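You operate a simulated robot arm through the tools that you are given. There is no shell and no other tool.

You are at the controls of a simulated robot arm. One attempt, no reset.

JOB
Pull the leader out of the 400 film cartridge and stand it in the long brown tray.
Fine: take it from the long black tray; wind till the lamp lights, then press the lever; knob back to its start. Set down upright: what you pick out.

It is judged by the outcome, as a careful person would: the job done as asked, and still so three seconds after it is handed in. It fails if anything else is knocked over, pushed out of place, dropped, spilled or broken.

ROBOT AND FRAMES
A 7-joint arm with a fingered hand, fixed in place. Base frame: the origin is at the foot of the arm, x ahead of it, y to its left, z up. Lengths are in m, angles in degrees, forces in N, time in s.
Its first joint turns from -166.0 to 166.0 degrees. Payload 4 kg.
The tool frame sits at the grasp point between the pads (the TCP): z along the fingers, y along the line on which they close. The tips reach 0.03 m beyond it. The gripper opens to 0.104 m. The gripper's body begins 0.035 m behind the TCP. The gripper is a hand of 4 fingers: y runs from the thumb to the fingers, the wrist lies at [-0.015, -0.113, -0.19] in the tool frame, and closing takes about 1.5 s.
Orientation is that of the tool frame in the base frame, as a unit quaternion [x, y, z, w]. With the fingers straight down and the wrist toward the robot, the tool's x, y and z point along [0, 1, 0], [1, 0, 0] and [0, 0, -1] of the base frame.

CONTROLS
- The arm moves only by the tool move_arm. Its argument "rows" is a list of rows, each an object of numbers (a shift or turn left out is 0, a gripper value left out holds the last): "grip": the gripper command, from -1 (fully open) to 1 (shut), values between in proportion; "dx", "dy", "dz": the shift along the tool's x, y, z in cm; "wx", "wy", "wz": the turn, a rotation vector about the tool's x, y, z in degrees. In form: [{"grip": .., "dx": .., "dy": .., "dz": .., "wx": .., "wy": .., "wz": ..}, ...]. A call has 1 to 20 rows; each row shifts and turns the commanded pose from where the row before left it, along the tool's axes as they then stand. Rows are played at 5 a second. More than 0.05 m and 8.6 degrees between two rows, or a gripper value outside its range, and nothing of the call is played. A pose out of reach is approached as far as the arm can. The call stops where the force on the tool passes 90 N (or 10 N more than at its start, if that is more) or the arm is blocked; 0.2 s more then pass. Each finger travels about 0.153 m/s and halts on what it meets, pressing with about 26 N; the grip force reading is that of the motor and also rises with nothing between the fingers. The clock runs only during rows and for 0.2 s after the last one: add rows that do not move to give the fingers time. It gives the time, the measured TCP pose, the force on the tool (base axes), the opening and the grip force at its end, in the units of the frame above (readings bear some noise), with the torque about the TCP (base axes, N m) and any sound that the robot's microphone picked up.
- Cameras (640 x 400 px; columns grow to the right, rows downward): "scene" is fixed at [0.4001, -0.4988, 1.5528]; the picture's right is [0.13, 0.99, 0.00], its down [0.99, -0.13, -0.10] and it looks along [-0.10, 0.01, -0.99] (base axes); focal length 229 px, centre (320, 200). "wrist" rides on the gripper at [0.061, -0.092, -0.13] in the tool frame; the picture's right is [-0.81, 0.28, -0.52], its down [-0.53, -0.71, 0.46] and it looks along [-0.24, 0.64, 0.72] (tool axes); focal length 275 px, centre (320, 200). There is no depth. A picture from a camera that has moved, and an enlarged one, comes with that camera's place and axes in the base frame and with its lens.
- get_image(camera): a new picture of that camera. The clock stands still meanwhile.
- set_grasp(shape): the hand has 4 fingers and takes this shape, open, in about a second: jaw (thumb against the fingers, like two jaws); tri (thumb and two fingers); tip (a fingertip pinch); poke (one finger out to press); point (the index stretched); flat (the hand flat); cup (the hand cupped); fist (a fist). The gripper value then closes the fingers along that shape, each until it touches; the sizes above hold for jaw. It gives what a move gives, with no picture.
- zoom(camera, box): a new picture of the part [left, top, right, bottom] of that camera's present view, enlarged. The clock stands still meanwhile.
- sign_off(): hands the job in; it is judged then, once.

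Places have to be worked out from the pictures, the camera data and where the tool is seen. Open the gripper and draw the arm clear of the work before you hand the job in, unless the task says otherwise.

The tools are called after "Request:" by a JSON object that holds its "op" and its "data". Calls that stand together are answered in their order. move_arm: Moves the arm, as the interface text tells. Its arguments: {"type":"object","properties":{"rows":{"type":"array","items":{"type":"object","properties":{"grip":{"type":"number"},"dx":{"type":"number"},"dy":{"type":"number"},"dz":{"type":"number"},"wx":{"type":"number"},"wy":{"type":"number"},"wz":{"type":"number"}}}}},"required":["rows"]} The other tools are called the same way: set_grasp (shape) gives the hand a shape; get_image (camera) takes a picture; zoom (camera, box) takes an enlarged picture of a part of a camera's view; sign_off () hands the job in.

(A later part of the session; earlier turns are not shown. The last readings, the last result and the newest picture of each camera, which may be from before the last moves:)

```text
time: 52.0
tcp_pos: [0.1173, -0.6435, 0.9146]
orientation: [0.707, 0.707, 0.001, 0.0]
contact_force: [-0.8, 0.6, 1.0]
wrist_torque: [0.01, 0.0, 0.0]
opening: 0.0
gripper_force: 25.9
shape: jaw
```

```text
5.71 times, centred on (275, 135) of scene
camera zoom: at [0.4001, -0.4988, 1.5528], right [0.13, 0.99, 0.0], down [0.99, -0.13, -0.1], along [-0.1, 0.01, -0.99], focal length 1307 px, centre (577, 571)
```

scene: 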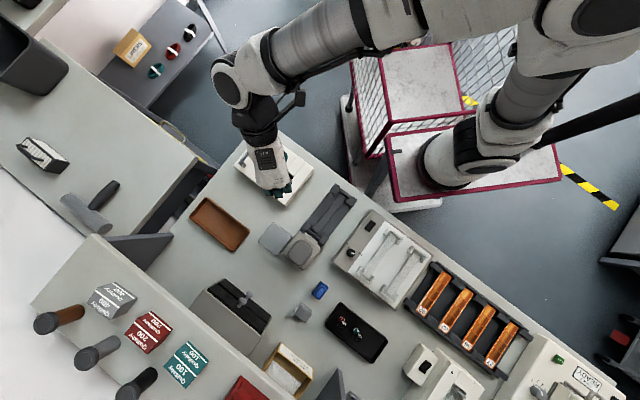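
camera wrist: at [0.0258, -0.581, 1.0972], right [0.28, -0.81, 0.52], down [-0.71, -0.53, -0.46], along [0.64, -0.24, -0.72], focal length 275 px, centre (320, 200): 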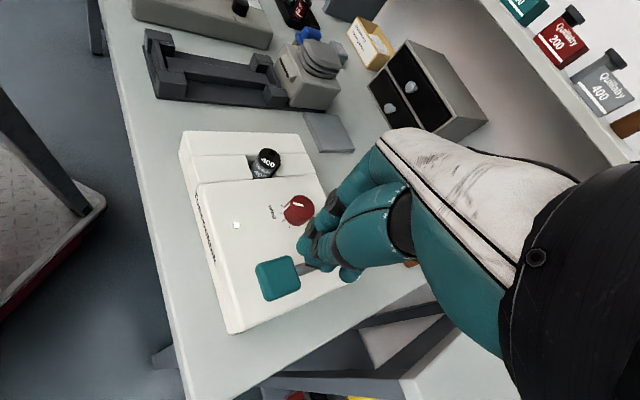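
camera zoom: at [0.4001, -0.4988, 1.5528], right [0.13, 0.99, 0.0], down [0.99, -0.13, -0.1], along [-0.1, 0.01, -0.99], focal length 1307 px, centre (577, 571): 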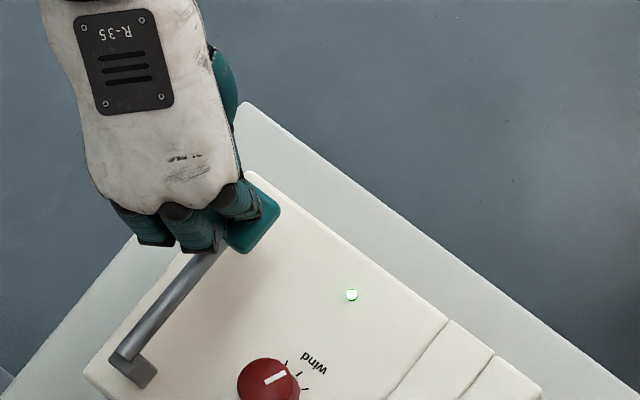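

The fingertips are right on the handle. I press down in small steps and read the force.

Request:
{"op": "move_arm", "data": {"rows": [{"dz": 0.3}, {"dz": 0.3}, {"dz": 0.3}, {"dz": 0.3}, {"dx": 0}]}}

Request:
{"op": "zoom", "data": {"camera": "scene", "box": [240, 100, 310, 170]}}

```text
time: 53.2
tcp_pos: [0.118, -0.6413, 0.903]
orientation: [0.706, 0.708, 0.0, 0.001]
contact_force: [-0.9, 0.8, 3.1]
wrist_torque: [-0.03, 0.04, 0.0]
opening: 0.0
gripper_force: 25.5
shape: jaw
```

```text
5.71 times, centred on (275, 135) of scene
camera zoom: at [0.4001, -0.4988, 1.5528], right [0.13, 0.99, 0.0], down [0.99, -0.13, -0.1], along [-0.1, 0.01, -0.99], focal length 1307 px, centre (577, 571)
```

zoom: 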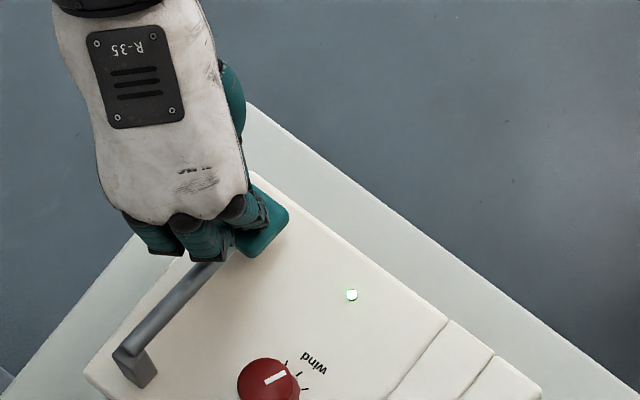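

Light contact (3 N) and the lever is beginning to move. I keep pressing.

Request:
{"op": "move_arm", "data": {"rows": [{"dz": 0.3}, {"dz": 0.3}, {"dz": 0.3}, {"dz": 0.3}, {"dx": 0}]}}

Request:
{"op": "zoom", "data": {"camera": "scene", "box": [240, 100, 310, 170]}}

Request:
{"op": "zoom", "data": {"camera": "wrist", "box": [200, 150, 400, 330]}}

```text
time: 54.4
tcp_pos: [0.1187, -0.6432, 0.8929]
orientation: [0.707, 0.707, 0.0, 0.001]
contact_force: [4.2, 15.6, 45.0]
wrist_torque: [0.47, -0.33, 0.05]
opening: 0.0002
gripper_force: 25.9
shape: jaw
```

```text
5.71 times, centred on (275, 135) of scene
camera zoom: at [0.4001, -0.4988, 1.5528], right [0.13, 0.99, 0.0], down [0.99, -0.13, -0.1], along [-0.1, 0.01, -0.99], focal length 1307 px, centre (577, 571)
```

zoom: 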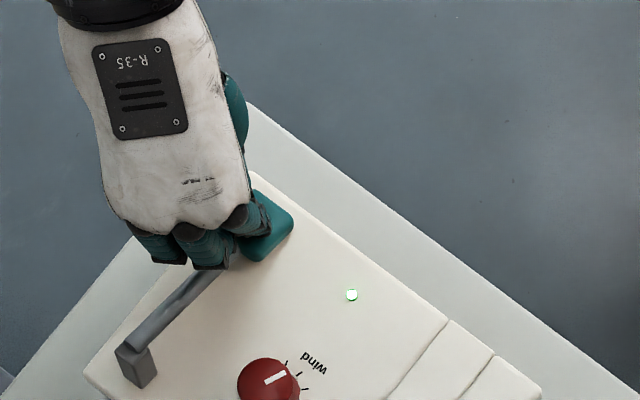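

```text
2.22 times, centred on (300, 240) of wrist
camera zoom: at [0.0268, -0.5813, 1.0247], right [0.27, -0.81, 0.52], down [-0.71, -0.53, -0.46], along [0.65, -0.25, -0.72], focal length 612 px, centre (364, 111)
```

zoom: 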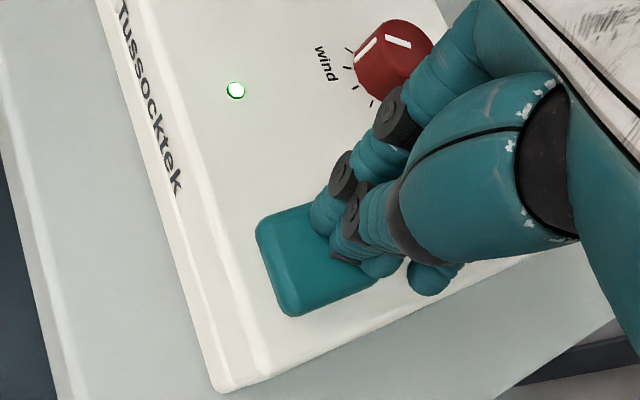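

The lever has gone down about 20+ mm and now resists with 45 N. I check the cartridge and lever before pressing any further.

Request:
{"op": "get_image", "data": {"camera": "wrist"}}

Request:
{"op": "zoom", "data": {"camera": "scene", "box": [260, 140, 320, 200]}}

```text
taken
camera wrist: at [0.0268, -0.5813, 1.0247], right [0.27, -0.81, 0.52], down [-0.71, -0.53, -0.46], along [0.65, -0.25, -0.72], focal length 275 px, centre (320, 200)
```

wrist: 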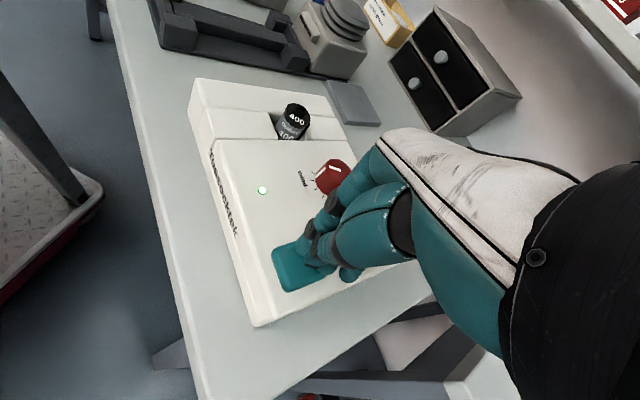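

```text
6.67 times, centred on (290, 170) of scene
camera zoom: at [0.4001, -0.4988, 1.5528], right [0.13, 0.99, 0.0], down [0.99, -0.13, -0.1], along [-0.1, 0.01, -0.99], focal length 1525 px, centre (520, 400)
```

zoom: 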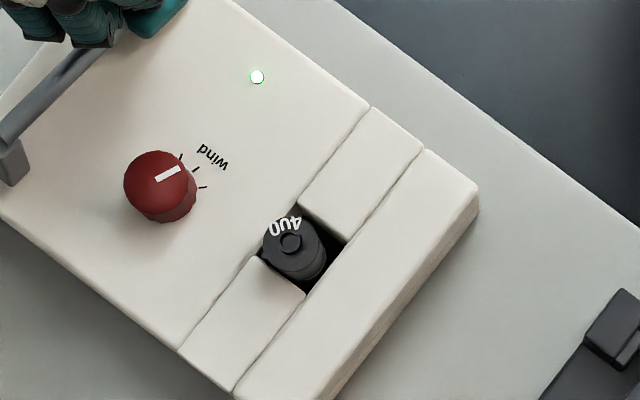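

No leader visible yet and the lamp still glows. I press a few millimetres more to reach the lever's end of travel.

Request:
{"op": "move_arm", "data": {"rows": [{"dz": 0.15}, {"dz": 0.15}, {"dx": 0}]}}

Request:
{"op": "zoom", "data": {"camera": "scene", "box": [240, 100, 310, 170]}}

Request:
{"op": "zoom", "data": {"camera": "wrist", "box": [240, 80, 360, 200]}}

```text
time: 55.2
tcp_pos: [0.1189, -0.6425, 0.8912]
orientation: [0.706, 0.708, -0.002, 0.002]
contact_force: [6.9, 15.2, 67.5]
wrist_torque: [0.47, -0.46, 0.03]
opening: 0.0001
gripper_force: 26.1
shape: jaw
```

```text
5.71 times, centred on (275, 135) of scene
camera zoom: at [0.4001, -0.4988, 1.5528], right [0.13, 0.99, 0.0], down [0.99, -0.13, -0.1], along [-0.1, 0.01, -0.99], focal length 1307 px, centre (577, 571)
```

zoom: 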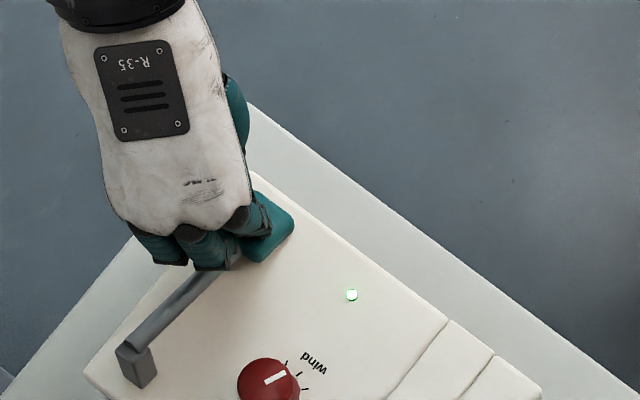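

```text
3.33 times, centred on (300, 140) of wrist
camera zoom: at [0.0267, -0.5811, 1.023], right [0.28, -0.81, 0.52], down [-0.71, -0.54, -0.46], along [0.65, -0.25, -0.72], focal length 918 px, centre (387, 400)
```

zoom: 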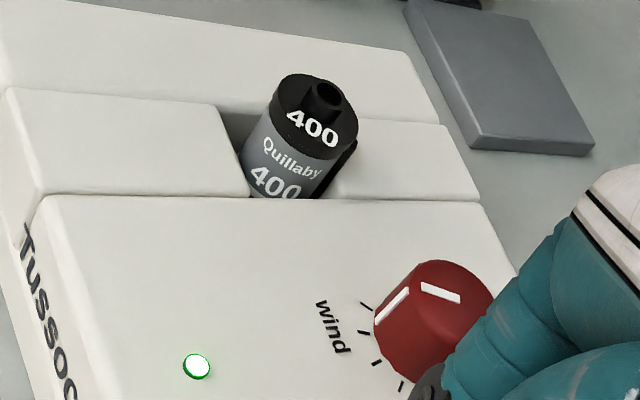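

The lever is against its stop (67 N with almost no further travel). I lift off it and look at the state of lever, lamp and cartridge.

Request:
{"op": "move_arm", "data": {"rows": [{"dz": -0.3}, {"dz": -0.7}, {"dz": -2.0}, {"dz": -2.5}, {"dz": -2.0}, {"dx": 0}]}}

Request:
{"op": "get_image", "data": {"camera": "wrist"}}

Request:
{"op": "zoom", "data": {"camera": "scene", "box": [230, 110, 320, 200]}}

```text
time: 56.6
tcp_pos: [0.1187, -0.6453, 0.9621]
orientation: [0.707, 0.707, 0.0, 0.0]
contact_force: [-0.1, -0.7, 0.1]
wrist_torque: [-0.01, 0.0, -0.01]
opening: 0.0
gripper_force: 25.9
shape: jaw
```

```text
taken
camera wrist: at [0.0265, -0.5835, 1.0939], right [0.28, -0.81, 0.52], down [-0.71, -0.53, -0.46], along [0.64, -0.24, -0.72], focal length 275 px, centre (320, 200)
```

wrist: 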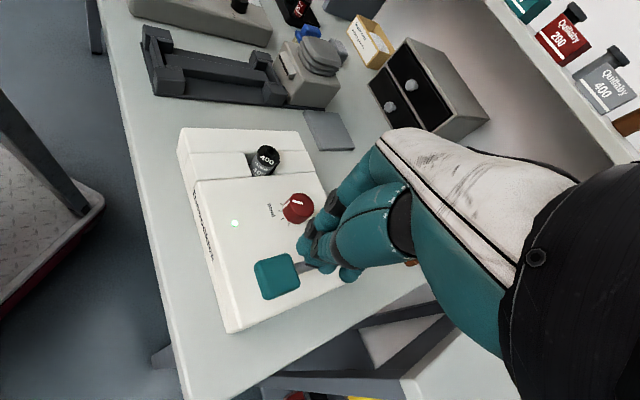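

```text
4.44 times, centred on (275, 155) of scene
camera zoom: at [0.4001, -0.4988, 1.5528], right [0.13, 0.99, 0.0], down [0.99, -0.13, -0.1], along [-0.1, 0.01, -0.99], focal length 1017 px, centre (520, 400)
```

zoom: 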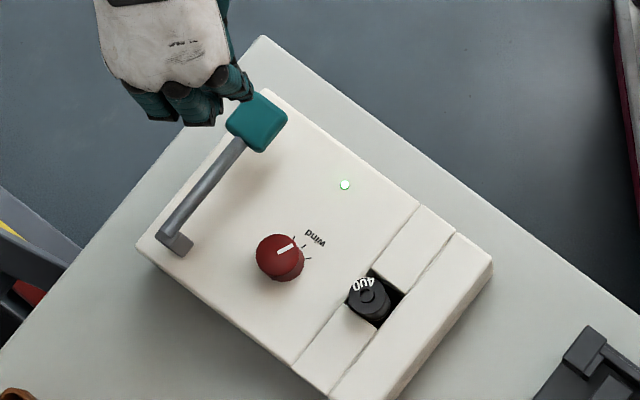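

Request:
{"op": "zoom", "data": {"camera": "wrist", "box": [235, 130, 325, 220]}}

Request:
{"op": "zoom", "data": {"camera": "scene", "box": [275, 155, 325, 205]}}

```text
4.44 times, centred on (280, 175) of wrist
camera zoom: at [0.0265, -0.5835, 1.0939], right [0.28, -0.81, 0.52], down [-0.71, -0.53, -0.46], along [0.64, -0.24, -0.72], focal length 1224 px, centre (498, 311)
```

zoom: 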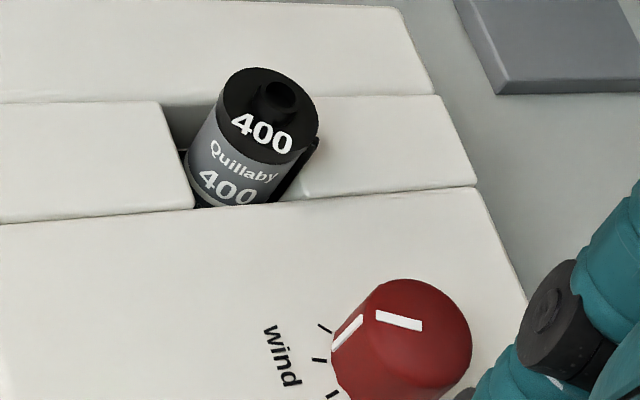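

```text
8.00 times, centred on (300, 180) of scene
camera zoom: at [0.4001, -0.4988, 1.5528], right [0.13, 0.99, 0.0], down [0.99, -0.13, -0.1], along [-0.1, 0.01, -0.99], focal length 1830 px, centre (480, 360)
```

zoom: 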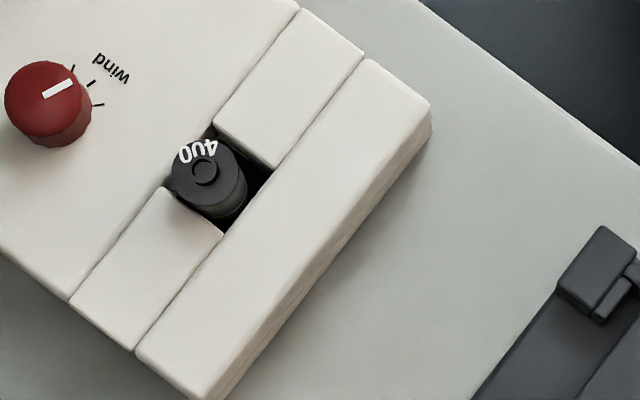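

The lever has sprung back up and the lamp is still lit; the leader presumably comes out as the knob is returned. I go back over the knob with the hand opened to ~52 mm, at the same heading I released it.

Request:
{"op": "move_arm", "data": {"rows": [{"dy": 3.0, "grip": 0.0}, {"dy": 3.0}, {"dy": 3.05, "dx": 0.05}, {"wz": 6.67}, {"wz": 6.67}, {"wz": 6.67}, {"wz": 6.67}, {"wz": 6.66}, {"wz": 6.66}, {"dz": 2.0}, {"dz": 2.0}, {"dx": 0}]}}

Request:
{"op": "zoom", "data": {"camera": "wrist", "box": [210, 190, 370, 350]}}

Request:
{"op": "zoom", "data": {"camera": "scene", "box": [240, 130, 310, 200]}}

```text
time: 59.2
tcp_pos: [0.2101, -0.6431, 0.9222]
orientation: [0.907, 0.422, 0.0, 0.0]
contact_force: [0.4, 0.8, -0.2]
wrist_torque: [0.0, -0.02, 0.0]
opening: 0.0516
gripper_force: 0.0
shape: jaw
```

```text
2.50 times, centred on (290, 270) of wrist
camera zoom: at [0.1787, -0.5377, 1.054], right [-0.31, -0.8, 0.52], down [-0.89, 0.05, -0.46], along [0.34, -0.6, -0.72], focal length 688 px, centre (395, 25)
```

zoom: 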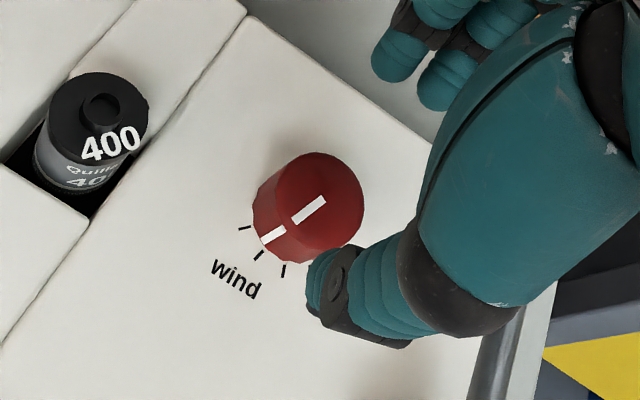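

```text
5.71 times, centred on (275, 165) of scene
camera zoom: at [0.4001, -0.4988, 1.5528], right [0.13, 0.99, 0.0], down [0.99, -0.13, -0.1], along [-0.1, 0.01, -0.99], focal length 1307 px, centre (577, 400)
```

zoom: 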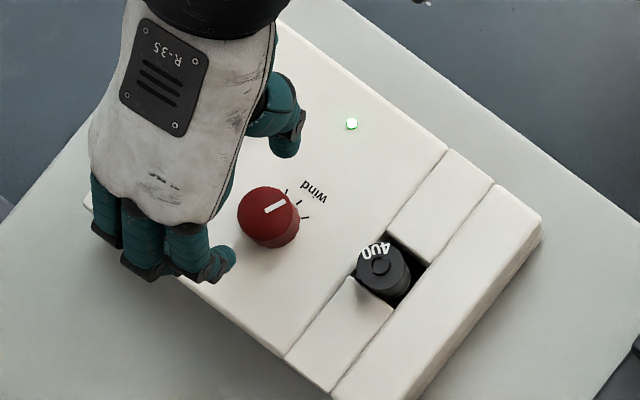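

Aligned over the knob within a millimetre. I lower, close the hand on it, and check the grip.

Request:
{"op": "move_arm", "data": {"rows": [{"dz": 1.5}, {"dz": 1.5}, {"dz": 0.9}, {"dz": 0.4}, {"grip": 0.3}, {"grip": 0.5}, {"grip": 0.7}, {"grip": 1}, {"grip": 1}, {"grip": 1}, {"grip": 1}]}}

Request:
{"op": "zoom", "data": {"camera": "wrist", "box": [210, 190, 370, 400]}}

Request:
{"op": "zoom", "data": {"camera": "scene", "box": [240, 130, 310, 200]}}

```text
time: 61.6
tcp_pos: [0.2088, -0.642, 0.8788]
orientation: [0.906, 0.423, 0.0, 0.0]
contact_force: [-2.5, 2.9, -2.4]
wrist_torque: [0.04, 0.05, -0.04]
opening: 0.0225
gripper_force: 26.1
shape: jaw
```

```text
1.90 times, centred on (290, 295) of wrist
camera zoom: at [0.1773, -0.5363, 1.0104], right [-0.31, -0.8, 0.52], down [-0.89, 0.05, -0.46], along [0.34, -0.6, -0.72], focal length 524 px, centre (377, 19)
```

zoom: 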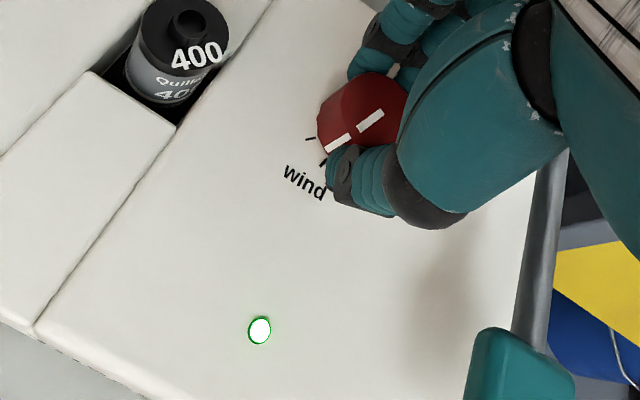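

```text
5.71 times, centred on (275, 165) of scene
camera zoom: at [0.4001, -0.4988, 1.5528], right [0.13, 0.99, 0.0], down [0.99, -0.13, -0.1], along [-0.1, 0.01, -0.99], focal length 1307 px, centre (577, 400)
```

zoom: 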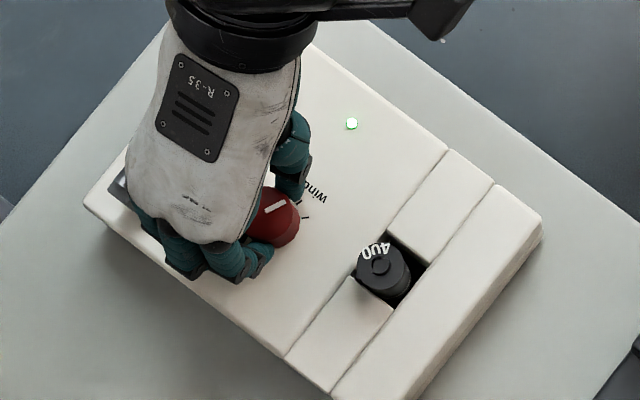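

Grip is good. I turn the knob back counter-clockwise 30°, with a 1.5 mm centring correction, and check.

Request:
{"op": "move_arm", "data": {"rows": [{"dx": -0.1, "wz": -3}, {"wz": -3}, {"wz": -3}, {"wz": -3}, {"wz": -3}, {"wz": -3}, {"wz": -3}, {"wz": -3}, {"wz": -3}, {"wz": -3}, {"wz": 0}]}}

Request:
{"op": "zoom", "data": {"camera": "wrist", "box": [210, 190, 370, 330]}}

Request:
{"op": "zoom", "data": {"camera": "scene", "box": [240, 130, 310, 200]}}

```text
time: 64.0
tcp_pos: [0.2082, -0.6447, 0.8788]
orientation: [0.767, 0.642, 0.0, -0.001]
contact_force: [-6.3, 1.1, -11.8]
wrist_torque: [-0.01, 0.16, 0.0]
opening: 0.0217
gripper_force: 26.2
shape: jaw
```

```text
2.86 times, centred on (290, 260) of wrist
camera zoom: at [0.1283, -0.5677, 1.0112], right [0.13, -0.85, 0.52], down [-0.79, -0.4, -0.46], along [0.59, -0.35, -0.72], focal length 786 px, centre (406, 29)
```

zoom: 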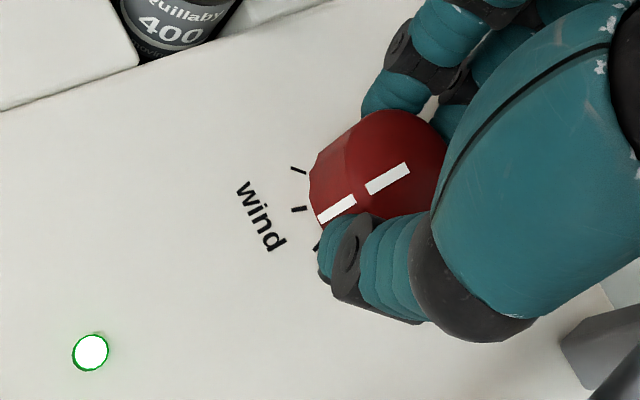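

```text
5.71 times, centred on (275, 165) of scene
camera zoom: at [0.4001, -0.4988, 1.5528], right [0.13, 0.99, 0.0], down [0.99, -0.13, -0.1], along [-0.1, 0.01, -0.99], focal length 1307 px, centre (577, 400)
```

zoom: 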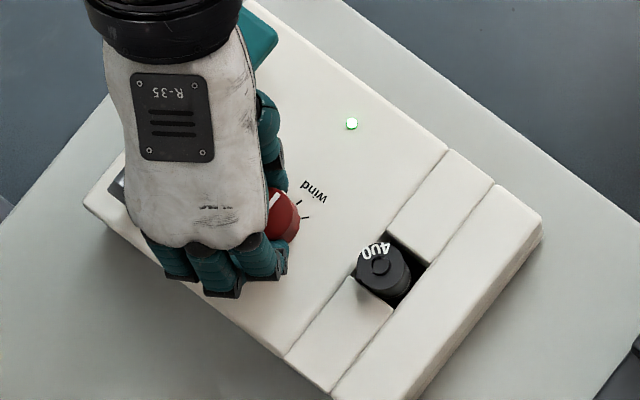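

The lamp stays lit while returning. I turn the remaining ~40° back toward the first tick.

Request:
{"op": "move_arm", "data": {"rows": [{"wz": -3}, {"wz": -3}, {"wz": -3}, {"wz": -3}, {"wz": -3}, {"wz": -3}, {"wz": -3}, {"wz": -3}, {"wz": -3}, {"wz": -3}, {"wz": 0}]}}

Request:
{"op": "zoom", "data": {"camera": "wrist", "box": [210, 190, 370, 330]}}

Request:
{"op": "zoom", "data": {"camera": "scene", "box": [240, 130, 310, 200]}}

```text
time: 66.4
tcp_pos: [0.2067, -0.6442, 0.8793]
orientation: [0.573, 0.819, 0.0, 0.0]
contact_force: [-2.0, -5.0, -10.1]
wrist_torque: [-0.15, 0.03, -0.01]
opening: 0.022
gripper_force: 26.4
shape: jaw
```

```text
2.86 times, centred on (290, 260) of wrist
camera zoom: at [0.1009, -0.6176, 1.0112], right [0.54, -0.67, 0.52], down [-0.49, -0.74, -0.46], along [0.69, -0.01, -0.72], focal length 786 px, centre (406, 29)
```

zoom: 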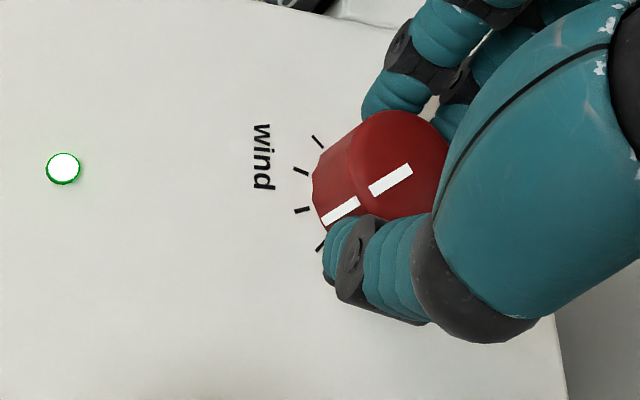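

```text
5.71 times, centred on (275, 165) of scene
camera zoom: at [0.4001, -0.4988, 1.5528], right [0.13, 0.99, 0.0], down [0.99, -0.13, -0.1], along [-0.1, 0.01, -0.99], focal length 1307 px, centre (577, 400)
```

zoom: 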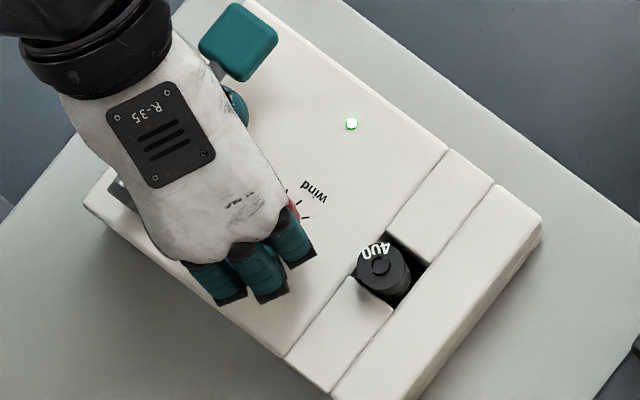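

About 10° remains. I turn the last bit and compare with the initial picture.

Request:
{"op": "move_arm", "data": {"rows": [{"wz": -2.5}, {"wz": -2.5}, {"wz": -2.5}, {"wz": -2.5}, {"wz": 0}, {"wz": 0}]}}

Request:
{"op": "zoom", "data": {"camera": "wrist", "box": [210, 190, 370, 330]}}

Request:
{"op": "zoom", "data": {"camera": "scene", "box": [240, 130, 310, 200]}}

```text
time: 67.8
tcp_pos: [0.2088, -0.6441, 0.8786]
orientation: [0.5, 0.866, 0.001, 0.0]
contact_force: [-2.3, -4.6, -3.5]
wrist_torque: [-0.11, 0.02, -0.01]
opening: 0.022
gripper_force: 26.0
shape: jaw
```

```text
2.86 times, centred on (290, 260) of wrist
camera zoom: at [0.098, -0.6365, 1.0108], right [0.64, -0.56, 0.52], down [-0.35, -0.82, -0.46], along [0.68, 0.11, -0.72], focal length 786 px, centre (406, 29)
```

zoom: 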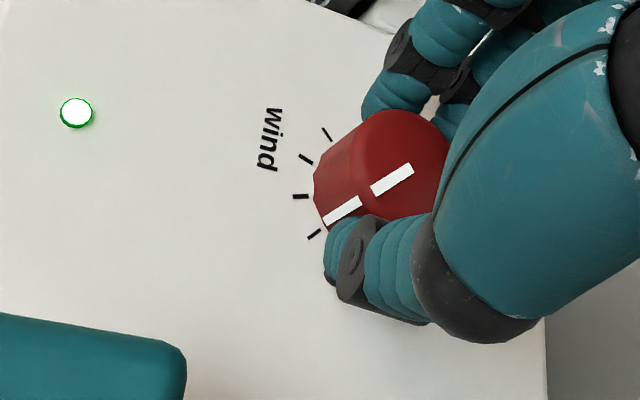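

```text
5.71 times, centred on (275, 165) of scene
camera zoom: at [0.4001, -0.4988, 1.5528], right [0.13, 0.99, 0.0], down [0.99, -0.13, -0.1], along [-0.1, 0.01, -0.99], focal length 1307 px, centre (577, 400)
```

zoom: 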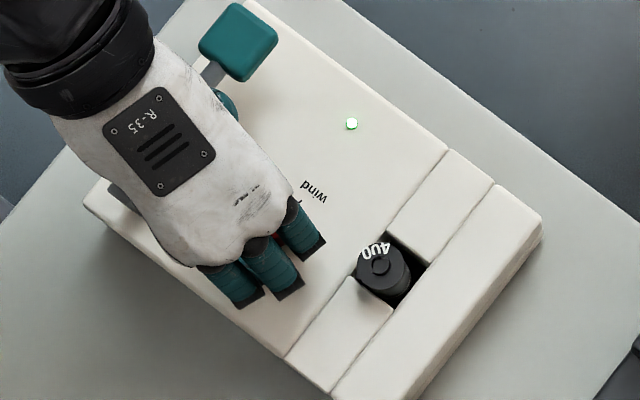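

The pointer matches the starting picture. I release the knob, rise, and inspect everything closely.

Request:
{"op": "move_arm", "data": {"rows": [{"grip": 0.6}, {"grip": 0.4}, {"grip": 0.25}, {"grip": 0.135}, {"grip": 0.135}, {"dz": -1.5}, {"dz": -2.5}, {"dz": -2.5}, {"dz": -3.0}, {"wz": 0, "dx": 0}]}}

Request:
{"op": "get_image", "data": {"camera": "wrist"}}

Request:
{"op": "zoom", "data": {"camera": "wrist", "box": [200, 170, 340, 310]}}

Request:
{"op": "zoom", "data": {"camera": "scene", "box": [240, 130, 320, 210]}}

```text
time: 70.0
tcp_pos: [0.2082, -0.6458, 0.9754]
orientation: [0.5, 0.866, 0.0, 0.0]
contact_force: [-0.1, 0.4, 0.1]
wrist_torque: [0.04, 0.03, 0.02]
opening: 0.0444
gripper_force: 0.0
shape: jaw
```

```text
taken
camera wrist: at [0.0978, -0.6373, 1.1072], right [0.64, -0.56, 0.52], down [-0.35, -0.82, -0.46], along [0.68, 0.11, -0.72], focal length 275 px, centre (320, 200)
```

wrist: 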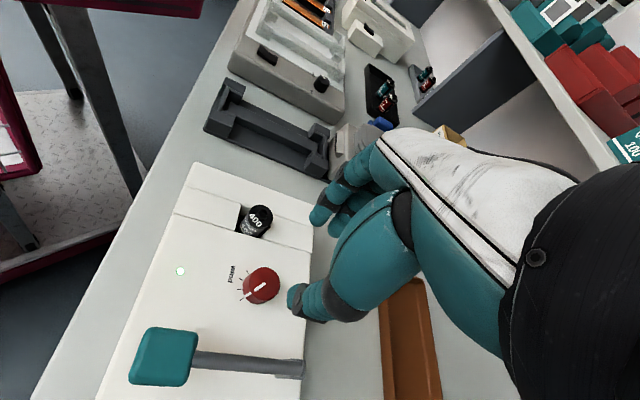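

```text
2.86 times, centred on (270, 240) of wrist
camera zoom: at [0.0978, -0.6373, 1.1072], right [0.64, -0.56, 0.52], down [-0.35, -0.82, -0.46], along [0.68, 0.11, -0.72], focal length 786 px, centre (463, 86)
```

zoom: 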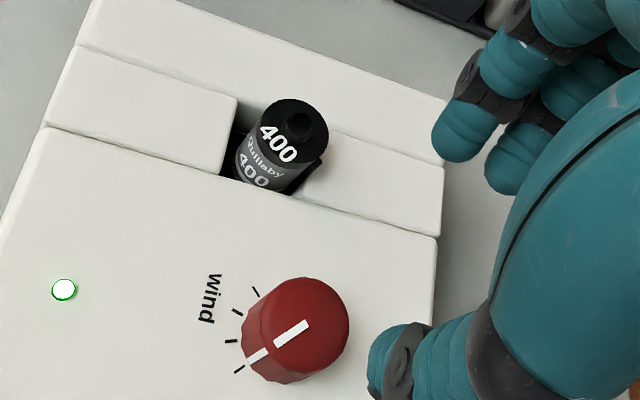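

```text
5.00 times, centred on (280, 170) of scene
camera zoom: at [0.4001, -0.4988, 1.5528], right [0.13, 0.99, 0.0], down [0.99, -0.13, -0.1], along [-0.1, 0.01, -0.99], focal length 1144 px, centre (520, 350)
```

zoom: 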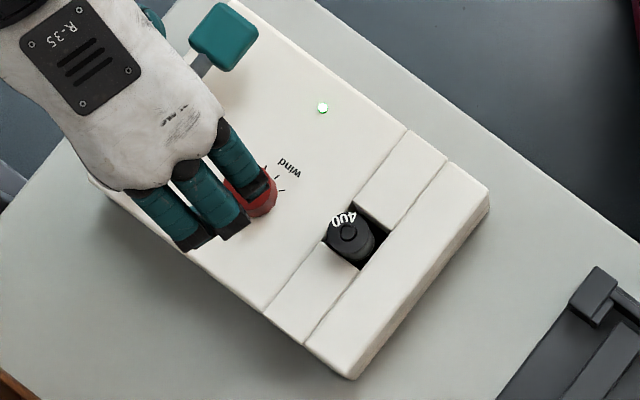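

Request:
{"op": "zoom", "data": {"camera": "wrist", "box": [235, 190, 285, 250]}}

Request:
{"op": "zoom", "data": {"camera": "scene", "box": [280, 160, 310, 190]}}

```text
6.67 times, centred on (260, 220) of wrist
camera zoom: at [0.0978, -0.6373, 1.1072], right [0.64, -0.56, 0.52], down [-0.35, -0.82, -0.46], along [0.68, 0.11, -0.72], focal length 1835 px, centre (720, 67)
```

zoom: 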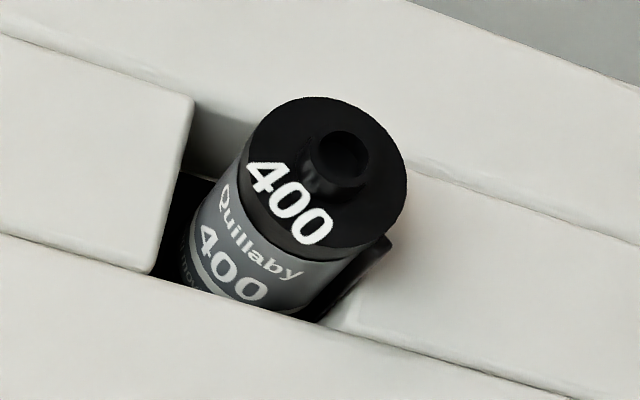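

```text
13.33 times, centred on (295, 175) of scene
camera zoom: at [0.4001, -0.4988, 1.5528], right [0.13, 0.99, 0.0], down [0.99, -0.13, -0.1], along [-0.1, 0.01, -0.99], focal length 3050 px, centre (653, 533)
```

zoom: 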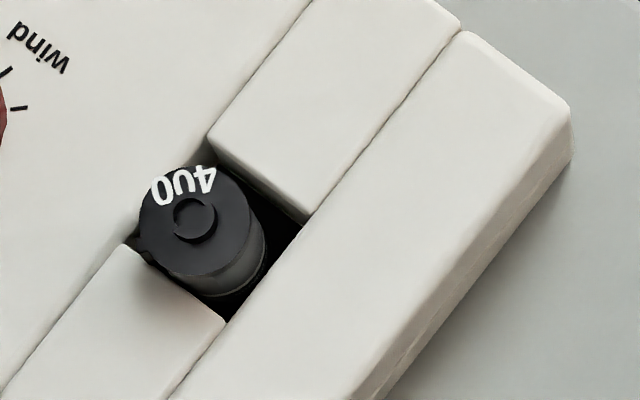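

The knob pointer is back on the first tick. No leader is visible from this side, so I swing the tool to look at the film lip from its own side (heading about +90°).

Request:
{"op": "move_arm", "data": {"rows": [{"dz": -1.0, "wz": -7.5}, {"wz": -7.5}, {"wz": -7.5}, {"wz": -7.5}, {"wz": -7.5}, {"wz": -7.5}, {"wz": -7.5}, {"wz": -7.5}, {"dx": -3.2}, {"dx": -3.2}, {"dx": -3.2}, {"dx": 0}]}}

Request:
{"op": "get_image", "data": {"camera": "wrist"}}

Request:
{"op": "zoom", "data": {"camera": "wrist", "box": [190, 150, 310, 270]}}

Request:
{"op": "zoom", "data": {"camera": "scene", "box": [220, 110, 320, 210]}}

```text
time: 72.6
tcp_pos: [0.3041, -0.6442, 0.9797]
orientation: [0.0, 1.0, 0.0, 0.0]
contact_force: [0.4, -0.9, -0.6]
wrist_torque: [0.0, -0.03, -0.01]
opening: 0.0444
gripper_force: 0.0
shape: jaw
```

```text
taken
camera wrist: at [0.243, -0.7362, 1.1124], right [0.81, 0.27, 0.52], down [0.53, -0.71, -0.46], along [0.24, 0.64, -0.72], focal length 275 px, centre (320, 200)
```

wrist: 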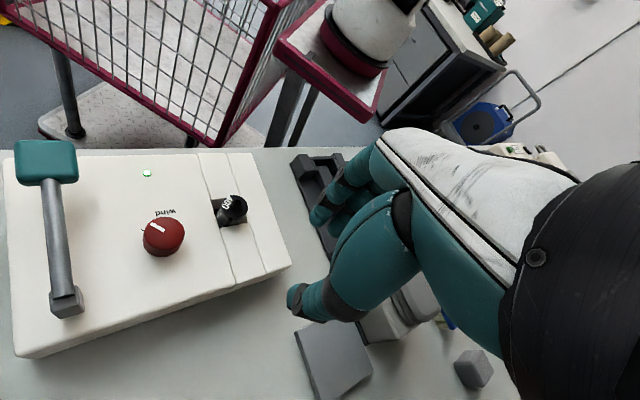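

```text
3.33 times, centred on (250, 210) of wrist
camera zoom: at [0.243, -0.7362, 1.1124], right [0.81, 0.27, 0.52], down [0.53, -0.71, -0.46], along [0.24, 0.64, -0.72], focal length 918 px, centre (553, 167)
```

zoom: 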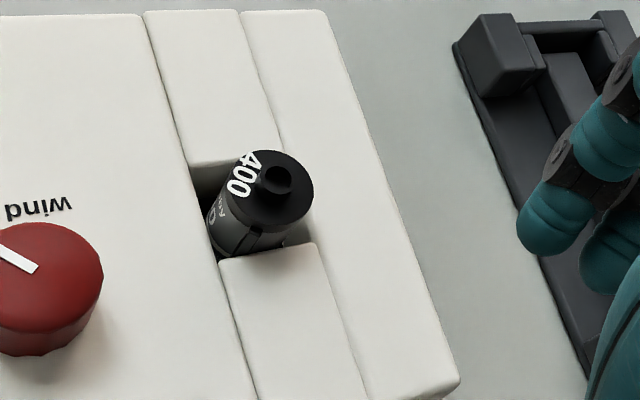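

```text
4.00 times, centred on (270, 160) of scene
camera zoom: at [0.4001, -0.4988, 1.5528], right [0.13, 0.99, 0.0], down [0.99, -0.13, -0.1], along [-0.1, 0.01, -0.99], focal length 915 px, centre (520, 360)
```

zoom: 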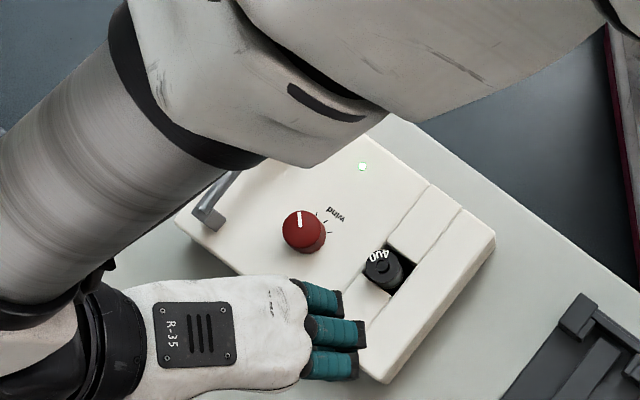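

Request:
{"op": "zoom", "data": {"camera": "wrist", "box": [210, 185, 260, 235]}}

Request:
{"op": "zoom", "data": {"camera": "wrist", "box": [120, 190, 210, 270]}}

```text
8.00 times, centred on (235, 210) of wrist
camera zoom: at [0.243, -0.7362, 1.1124], right [0.81, 0.27, 0.52], down [0.53, -0.71, -0.46], along [0.24, 0.64, -0.72], focal length 2202 px, centre (1000, 120)
```

zoom: 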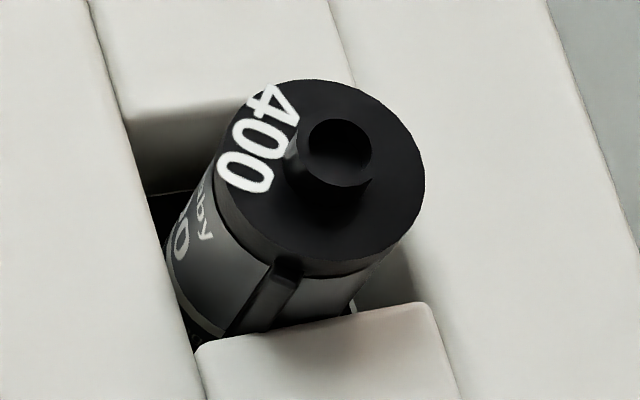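

```text
5.00 times, centred on (165, 230) of wrist
camera zoom: at [0.243, -0.7362, 1.1124], right [0.81, 0.27, 0.52], down [0.53, -0.71, -0.46], along [0.24, 0.64, -0.72], focal length 1376 px, centre (1095, 50)
```

zoom: 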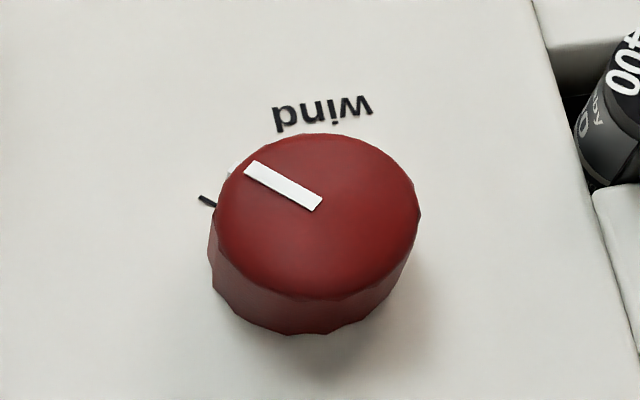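

No film is visible above the rim; the tongue may be lower down inside the well. I'll return to the insertion pose and lift the cartridge to look at it.

Request:
{"op": "move_arm", "data": {"rows": [{"wz": 7.5, "grip": -0.1}, {"wz": 7.5}, {"wz": 7.5}, {"wz": 7.5}, {"wz": 7.5}, {"wz": 7.5}, {"wz": 7.5}, {"wz": 7.5}, {"wz": 7.5}, {"wz": 7.5}, {"wz": 7.5}, {"wz": 7.5}, {"dy": -3.0, "dx": 2.9}, {"dy": -3.0, "dx": 2.87}, {"dz": 2.0}, {"dz": 1.5}, {"dx": 0}]}}

Request:
{"op": "zoom", "data": {"camera": "wrist", "box": [210, 190, 370, 350]}}

Request:
{"op": "zoom", "data": {"camera": "scene", "box": [240, 130, 320, 210]}}

```text
time: 76.2
tcp_pos: [0.2449, -0.5847, 0.9515]
orientation: [0.707, 0.707, 0.001, 0.0]
contact_force: [0.1, 0.4, -0.4]
wrist_torque: [0.0, -0.04, -0.02]
opening: 0.0569
gripper_force: 0.0
shape: jaw
```

```text
2.50 times, centred on (290, 270) of wrist
camera zoom: at [0.1527, -0.523, 1.0824], right [0.27, -0.81, 0.52], down [-0.71, -0.53, -0.46], along [0.64, -0.24, -0.72], focal length 688 px, centre (395, 25)
```

zoom: 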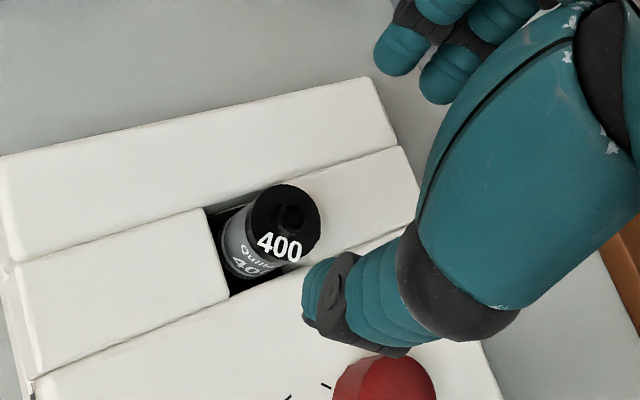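

```text
5.00 times, centred on (280, 170) of scene
camera zoom: at [0.4001, -0.4988, 1.5528], right [0.13, 0.99, 0.0], down [0.99, -0.13, -0.1], along [-0.1, 0.01, -0.99], focal length 1144 px, centre (520, 350)
```

zoom: 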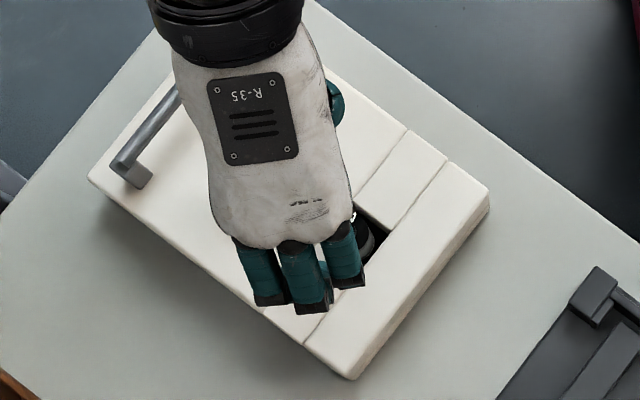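

The cartridge is between thumb and fingers (axis near (0.2455, -0.585)). I lower around its exposed top, close on it, and check the grip.

Request:
{"op": "move_arm", "data": {"rows": [{"dx": -0.1, "dy": 0.05, "dz": 1.5}, {"dz": 2.0}, {"dz": 2.0}, {"dz": 1.0}, {"dz": 0.45}, {"grip": 0.2}, {"grip": 0.4}, {"grip": 0.6}, {"grip": 0.8}, {"grip": 1}, {"grip": 1}, {"grip": 1}, {"grip": 1}]}}

Request:
{"op": "zoom", "data": {"camera": "wrist", "box": [210, 190, 370, 350]}}

```text
time: 79.0
tcp_pos: [0.2449, -0.5858, 0.8791]
orientation: [0.708, 0.707, 0.0, 0.001]
contact_force: [-1.8, 0.7, 0.1]
wrist_torque: [0.03, 0.06, -0.01]
opening: 0.0182
gripper_force: 25.9
shape: jaw
```

```text
2.50 times, centred on (290, 270) of wrist
camera zoom: at [0.153, -0.5251, 1.0117], right [0.28, -0.81, 0.52], down [-0.71, -0.53, -0.46], along [0.64, -0.24, -0.72], focal length 688 px, centre (395, 25)
```

zoom: 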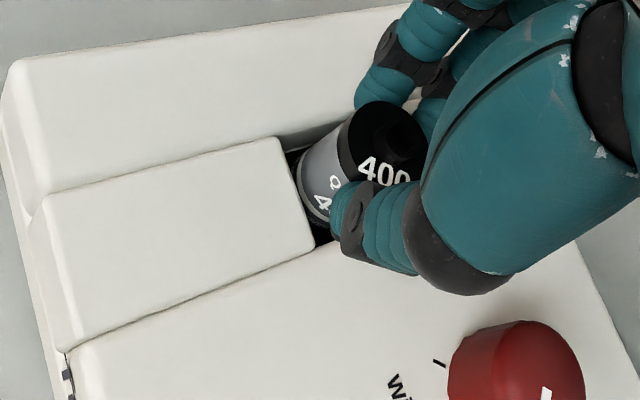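

Gripped again. I lift straight up, slowly at first, checking for any snagging force.

Request:
{"op": "move_arm", "data": {"rows": [{"dz": -0.3}, {"dz": -0.4}, {"dz": -0.5}, {"dz": -0.8}, {"dz": -1.0}, {"dz": -1.0}, {"dz": -1.5}, {"dz": -1.5}, {"dx": 0}]}}

Request:
{"op": "get_image", "data": {"camera": "wrist"}}

Request:
{"op": "zoom", "data": {"camera": "wrist", "box": [230, 190, 370, 330]}}

Request:
{"op": "zoom", "data": {"camera": "scene", "box": [240, 130, 320, 210]}}

```text
time: 81.0
tcp_pos: [0.2442, -0.5895, 0.9491]
orientation: [0.707, 0.707, -0.001, 0.0]
contact_force: [-0.6, 0.1, -0.8]
wrist_torque: [0.01, -0.01, 0.02]
opening: 0.0178
gripper_force: 25.4
shape: jaw
```

```text
taken
camera wrist: at [0.1518, -0.528, 1.0814], right [0.27, -0.81, 0.52], down [-0.71, -0.53, -0.46], along [0.64, -0.24, -0.72], focal length 275 px, centre (320, 200)
```

wrist: 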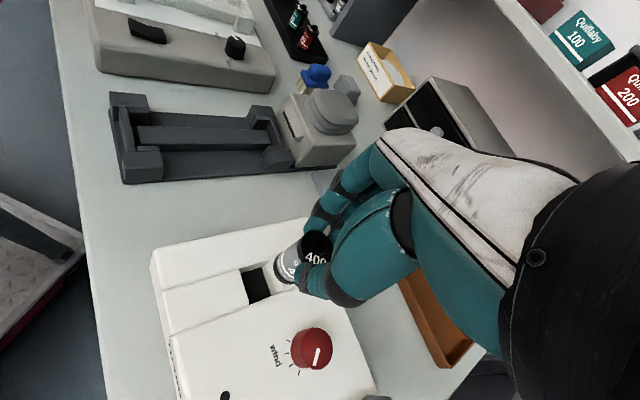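

```text
2.86 times, centred on (300, 260) of wrist
camera zoom: at [0.1518, -0.528, 1.0814], right [0.27, -0.81, 0.52], down [-0.71, -0.53, -0.46], along [0.64, -0.24, -0.72], focal length 786 px, centre (377, 29)
```

zoom: 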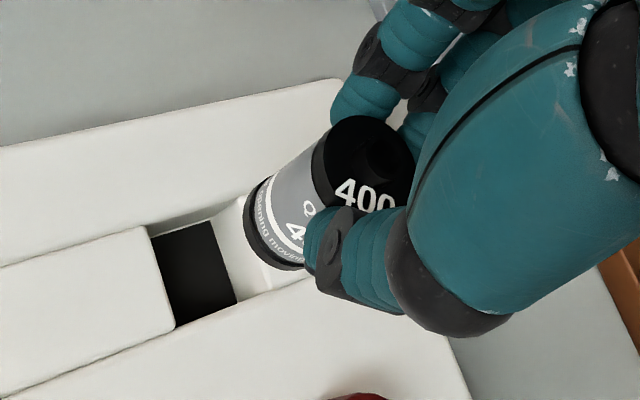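

```text
5.00 times, centred on (280, 170) of scene
camera zoom: at [0.4001, -0.4988, 1.5528], right [0.13, 0.99, 0.0], down [0.99, -0.13, -0.1], along [-0.1, 0.01, -0.99], focal length 1144 px, centre (520, 350)
```

zoom: 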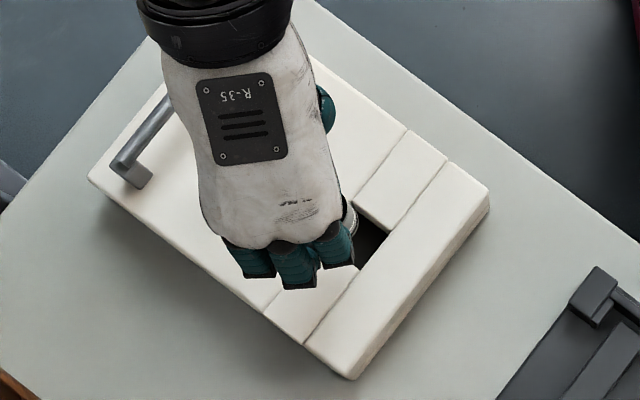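

The cartridge is out cleanly and the lamp went dark with it removed. The lip is hidden by the hand, so I raise it and tilt the hand 45° so the scene camera can see the lip side.

Request:
{"op": "move_arm", "data": {"rows": [{"dz": -3.0}, {"dz": -4.0}, {"dz": -4.0}, {"dz": -3.0}, {"wy": -7.5}, {"wy": -7.5}, {"wy": -7.5}, {"wy": -7.5}, {"wy": -7.5}, {"wy": -7.5}, {"dx": 0}]}}

Request:
{"op": "get_image", "data": {"camera": "scene"}}

Request:
{"op": "zoom", "data": {"camera": "scene", "box": [200, 100, 320, 220]}}

```text
time: 83.4
tcp_pos: [0.2463, -0.587, 1.0906]
orientation: [0.662, 0.662, -0.249, 0.249]
contact_force: [-0.2, 0.4, 0.5]
wrist_torque: [-0.01, 0.03, 0.02]
opening: 0.0179
gripper_force: 25.9
shape: jaw
out of reach, approached as far as the arm can: row 10
```

```text
taken
```

scene: 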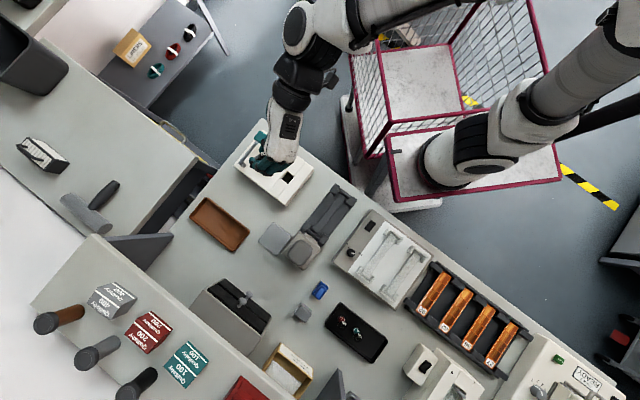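

```text
3.33 times, centred on (260, 160) of scene
camera zoom: at [0.4001, -0.4988, 1.5528], right [0.13, 0.99, 0.0], down [0.99, -0.13, -0.1], along [-0.1, 0.01, -0.99], focal length 763 px, centre (520, 333)
```

zoom: 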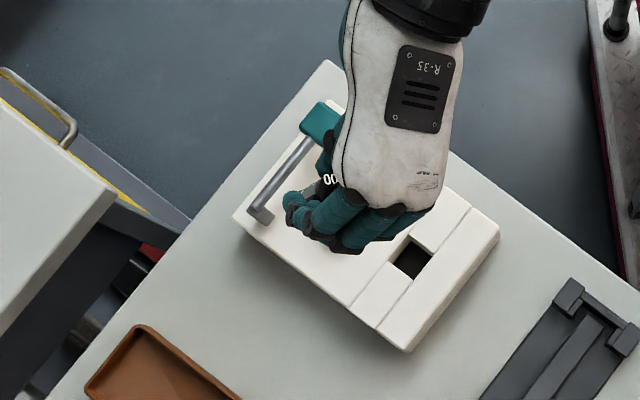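

The camera mostly sees the back of the hand. I level the hand again first.

Request:
{"op": "move_arm", "data": {"rows": [{"wy": 7.5}, {"wy": 7.5}, {"wy": 7.5}, {"wy": 7.5}, {"wy": 7.5}, {"wy": 3.7}, {"dx": 0}, {"dx": 0}]}}

```text
time: 85.2
tcp_pos: [0.246, -0.5877, 1.0905]
orientation: [0.707, 0.707, 0.0, 0.0]
contact_force: [0.7, -0.4, -0.1]
wrist_torque: [0.01, 0.01, 0.02]
opening: 0.0174
gripper_force: 25.9
shape: jaw
```

Level again. I carry it high to a spot on the other side of the scene camera, turned so that the lip faces the camera, to inspect for the leader.

Request:
{"op": "move_arm", "data": {"rows": [{"dy": 3.88, "dx": 2.59, "dz": -0.8}, {"dy": 3.88, "dx": 2.59, "dz": -0.8}, {"dy": 3.88, "dx": 2.59, "dz": -0.8}, {"dy": 3.88, "dx": 2.59, "dz": -0.8}, {"dy": 3.88, "dx": 2.59, "dz": -0.8}, {"dy": 3.88, "dx": 2.59, "dz": -0.8}, {"dy": 3.88, "dx": 2.59, "dz": -0.8}, {"dy": 3.88, "dx": 2.59, "dz": -0.8}, {"dy": 3.88, "dx": 2.59, "dz": -0.8}, {"dy": 3.88, "dx": 2.59, "dz": -0.8}, {"dy": 3.88, "dx": 2.59, "dz": -0.8}, {"dy": 3.88, "dx": 2.59, "dz": -0.8}, {"dy": 3.88, "dx": 2.59}, {"wz": 7.5}, {"wz": 7.5}, {"wz": 7.5}, {"wz": 7.5}, {"wz": 7.5}, {"wz": 7.5}, {"wz": 7.5}]}}

Request:
{"op": "get_image", "data": {"camera": "scene"}}

Request:
{"op": "zoom", "data": {"camera": "scene", "box": [400, 260, 560, 400]}}

```text
time: 89.4
tcp_pos: [0.7498, -0.2497, 1.1851]
orientation: [0.947, 0.321, 0.001, 0.001]
contact_force: [-0.5, -0.6, 0.4]
wrist_torque: [0.04, -0.01, -0.05]
opening: 0.0175
gripper_force: 26.1
shape: jaw
```

```text
taken
```

scene: 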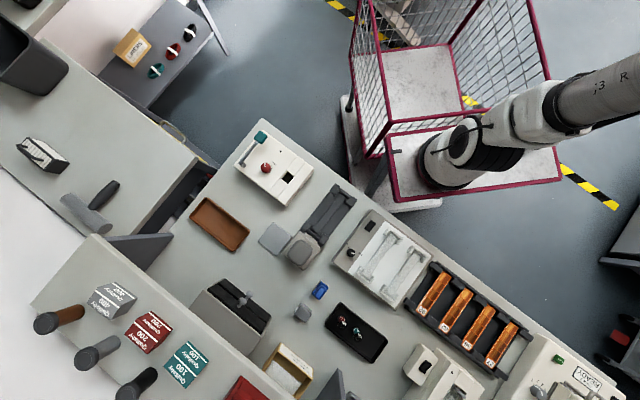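

```text
2.86 times, centred on (480, 330) of scene
camera zoom: at [0.4001, -0.4988, 1.5528], right [0.13, 0.99, 0.0], down [0.99, -0.13, -0.1], along [-0.1, 0.01, -0.99], focal length 654 px, centre (-137, -171)
```

zoom: 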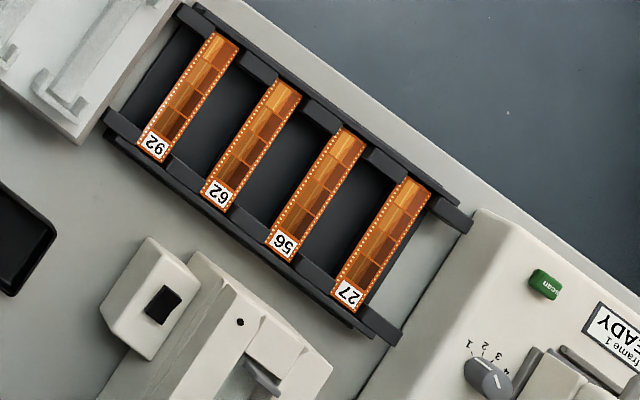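

The hand is too high and just out of the scene camera's field. I bring it lower and slightly nearer.

Request:
{"op": "move_arm", "data": {"rows": [{"dx": -2.0, "dy": -1.5, "dz": 2.5}, {"dx": -2.0, "dy": -1.5, "dz": 3.0}, {"dz": 3.0}, {"dx": 0}]}}

Request:
{"op": "get_image", "data": {"camera": "scene"}}

Request:
{"op": "zoom", "data": {"camera": "scene", "box": [430, 320, 530, 400]}}

```text
time: 90.4
tcp_pos: [0.7006, -0.2504, 1.1011]
orientation: [0.947, 0.322, 0.0, 0.0]
contact_force: [-0.5, 0.2, -0.3]
wrist_torque: [0.0, -0.01, 0.01]
opening: 0.0178
gripper_force: 25.8
shape: jaw
```

```text
taken
```

scene: 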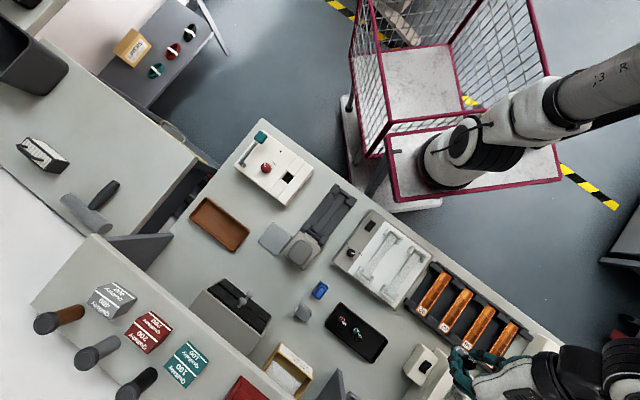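

```text
5.00 times, centred on (480, 360) of scene
camera zoom: at [0.4001, -0.4988, 1.5528], right [0.13, 0.99, 0.0], down [0.99, -0.13, -0.1], along [-0.1, 0.01, -0.99], focal length 1144 px, centre (-480, -600)
```

zoom: 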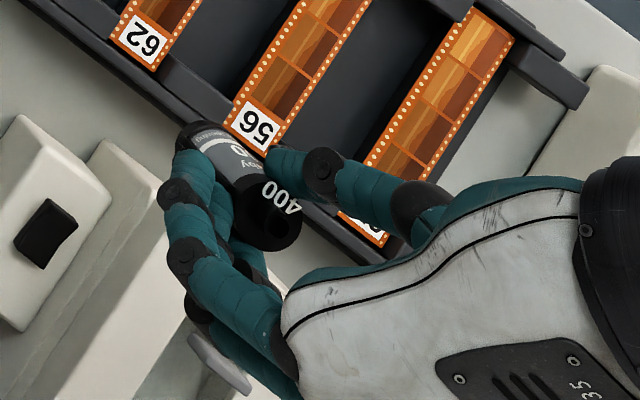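

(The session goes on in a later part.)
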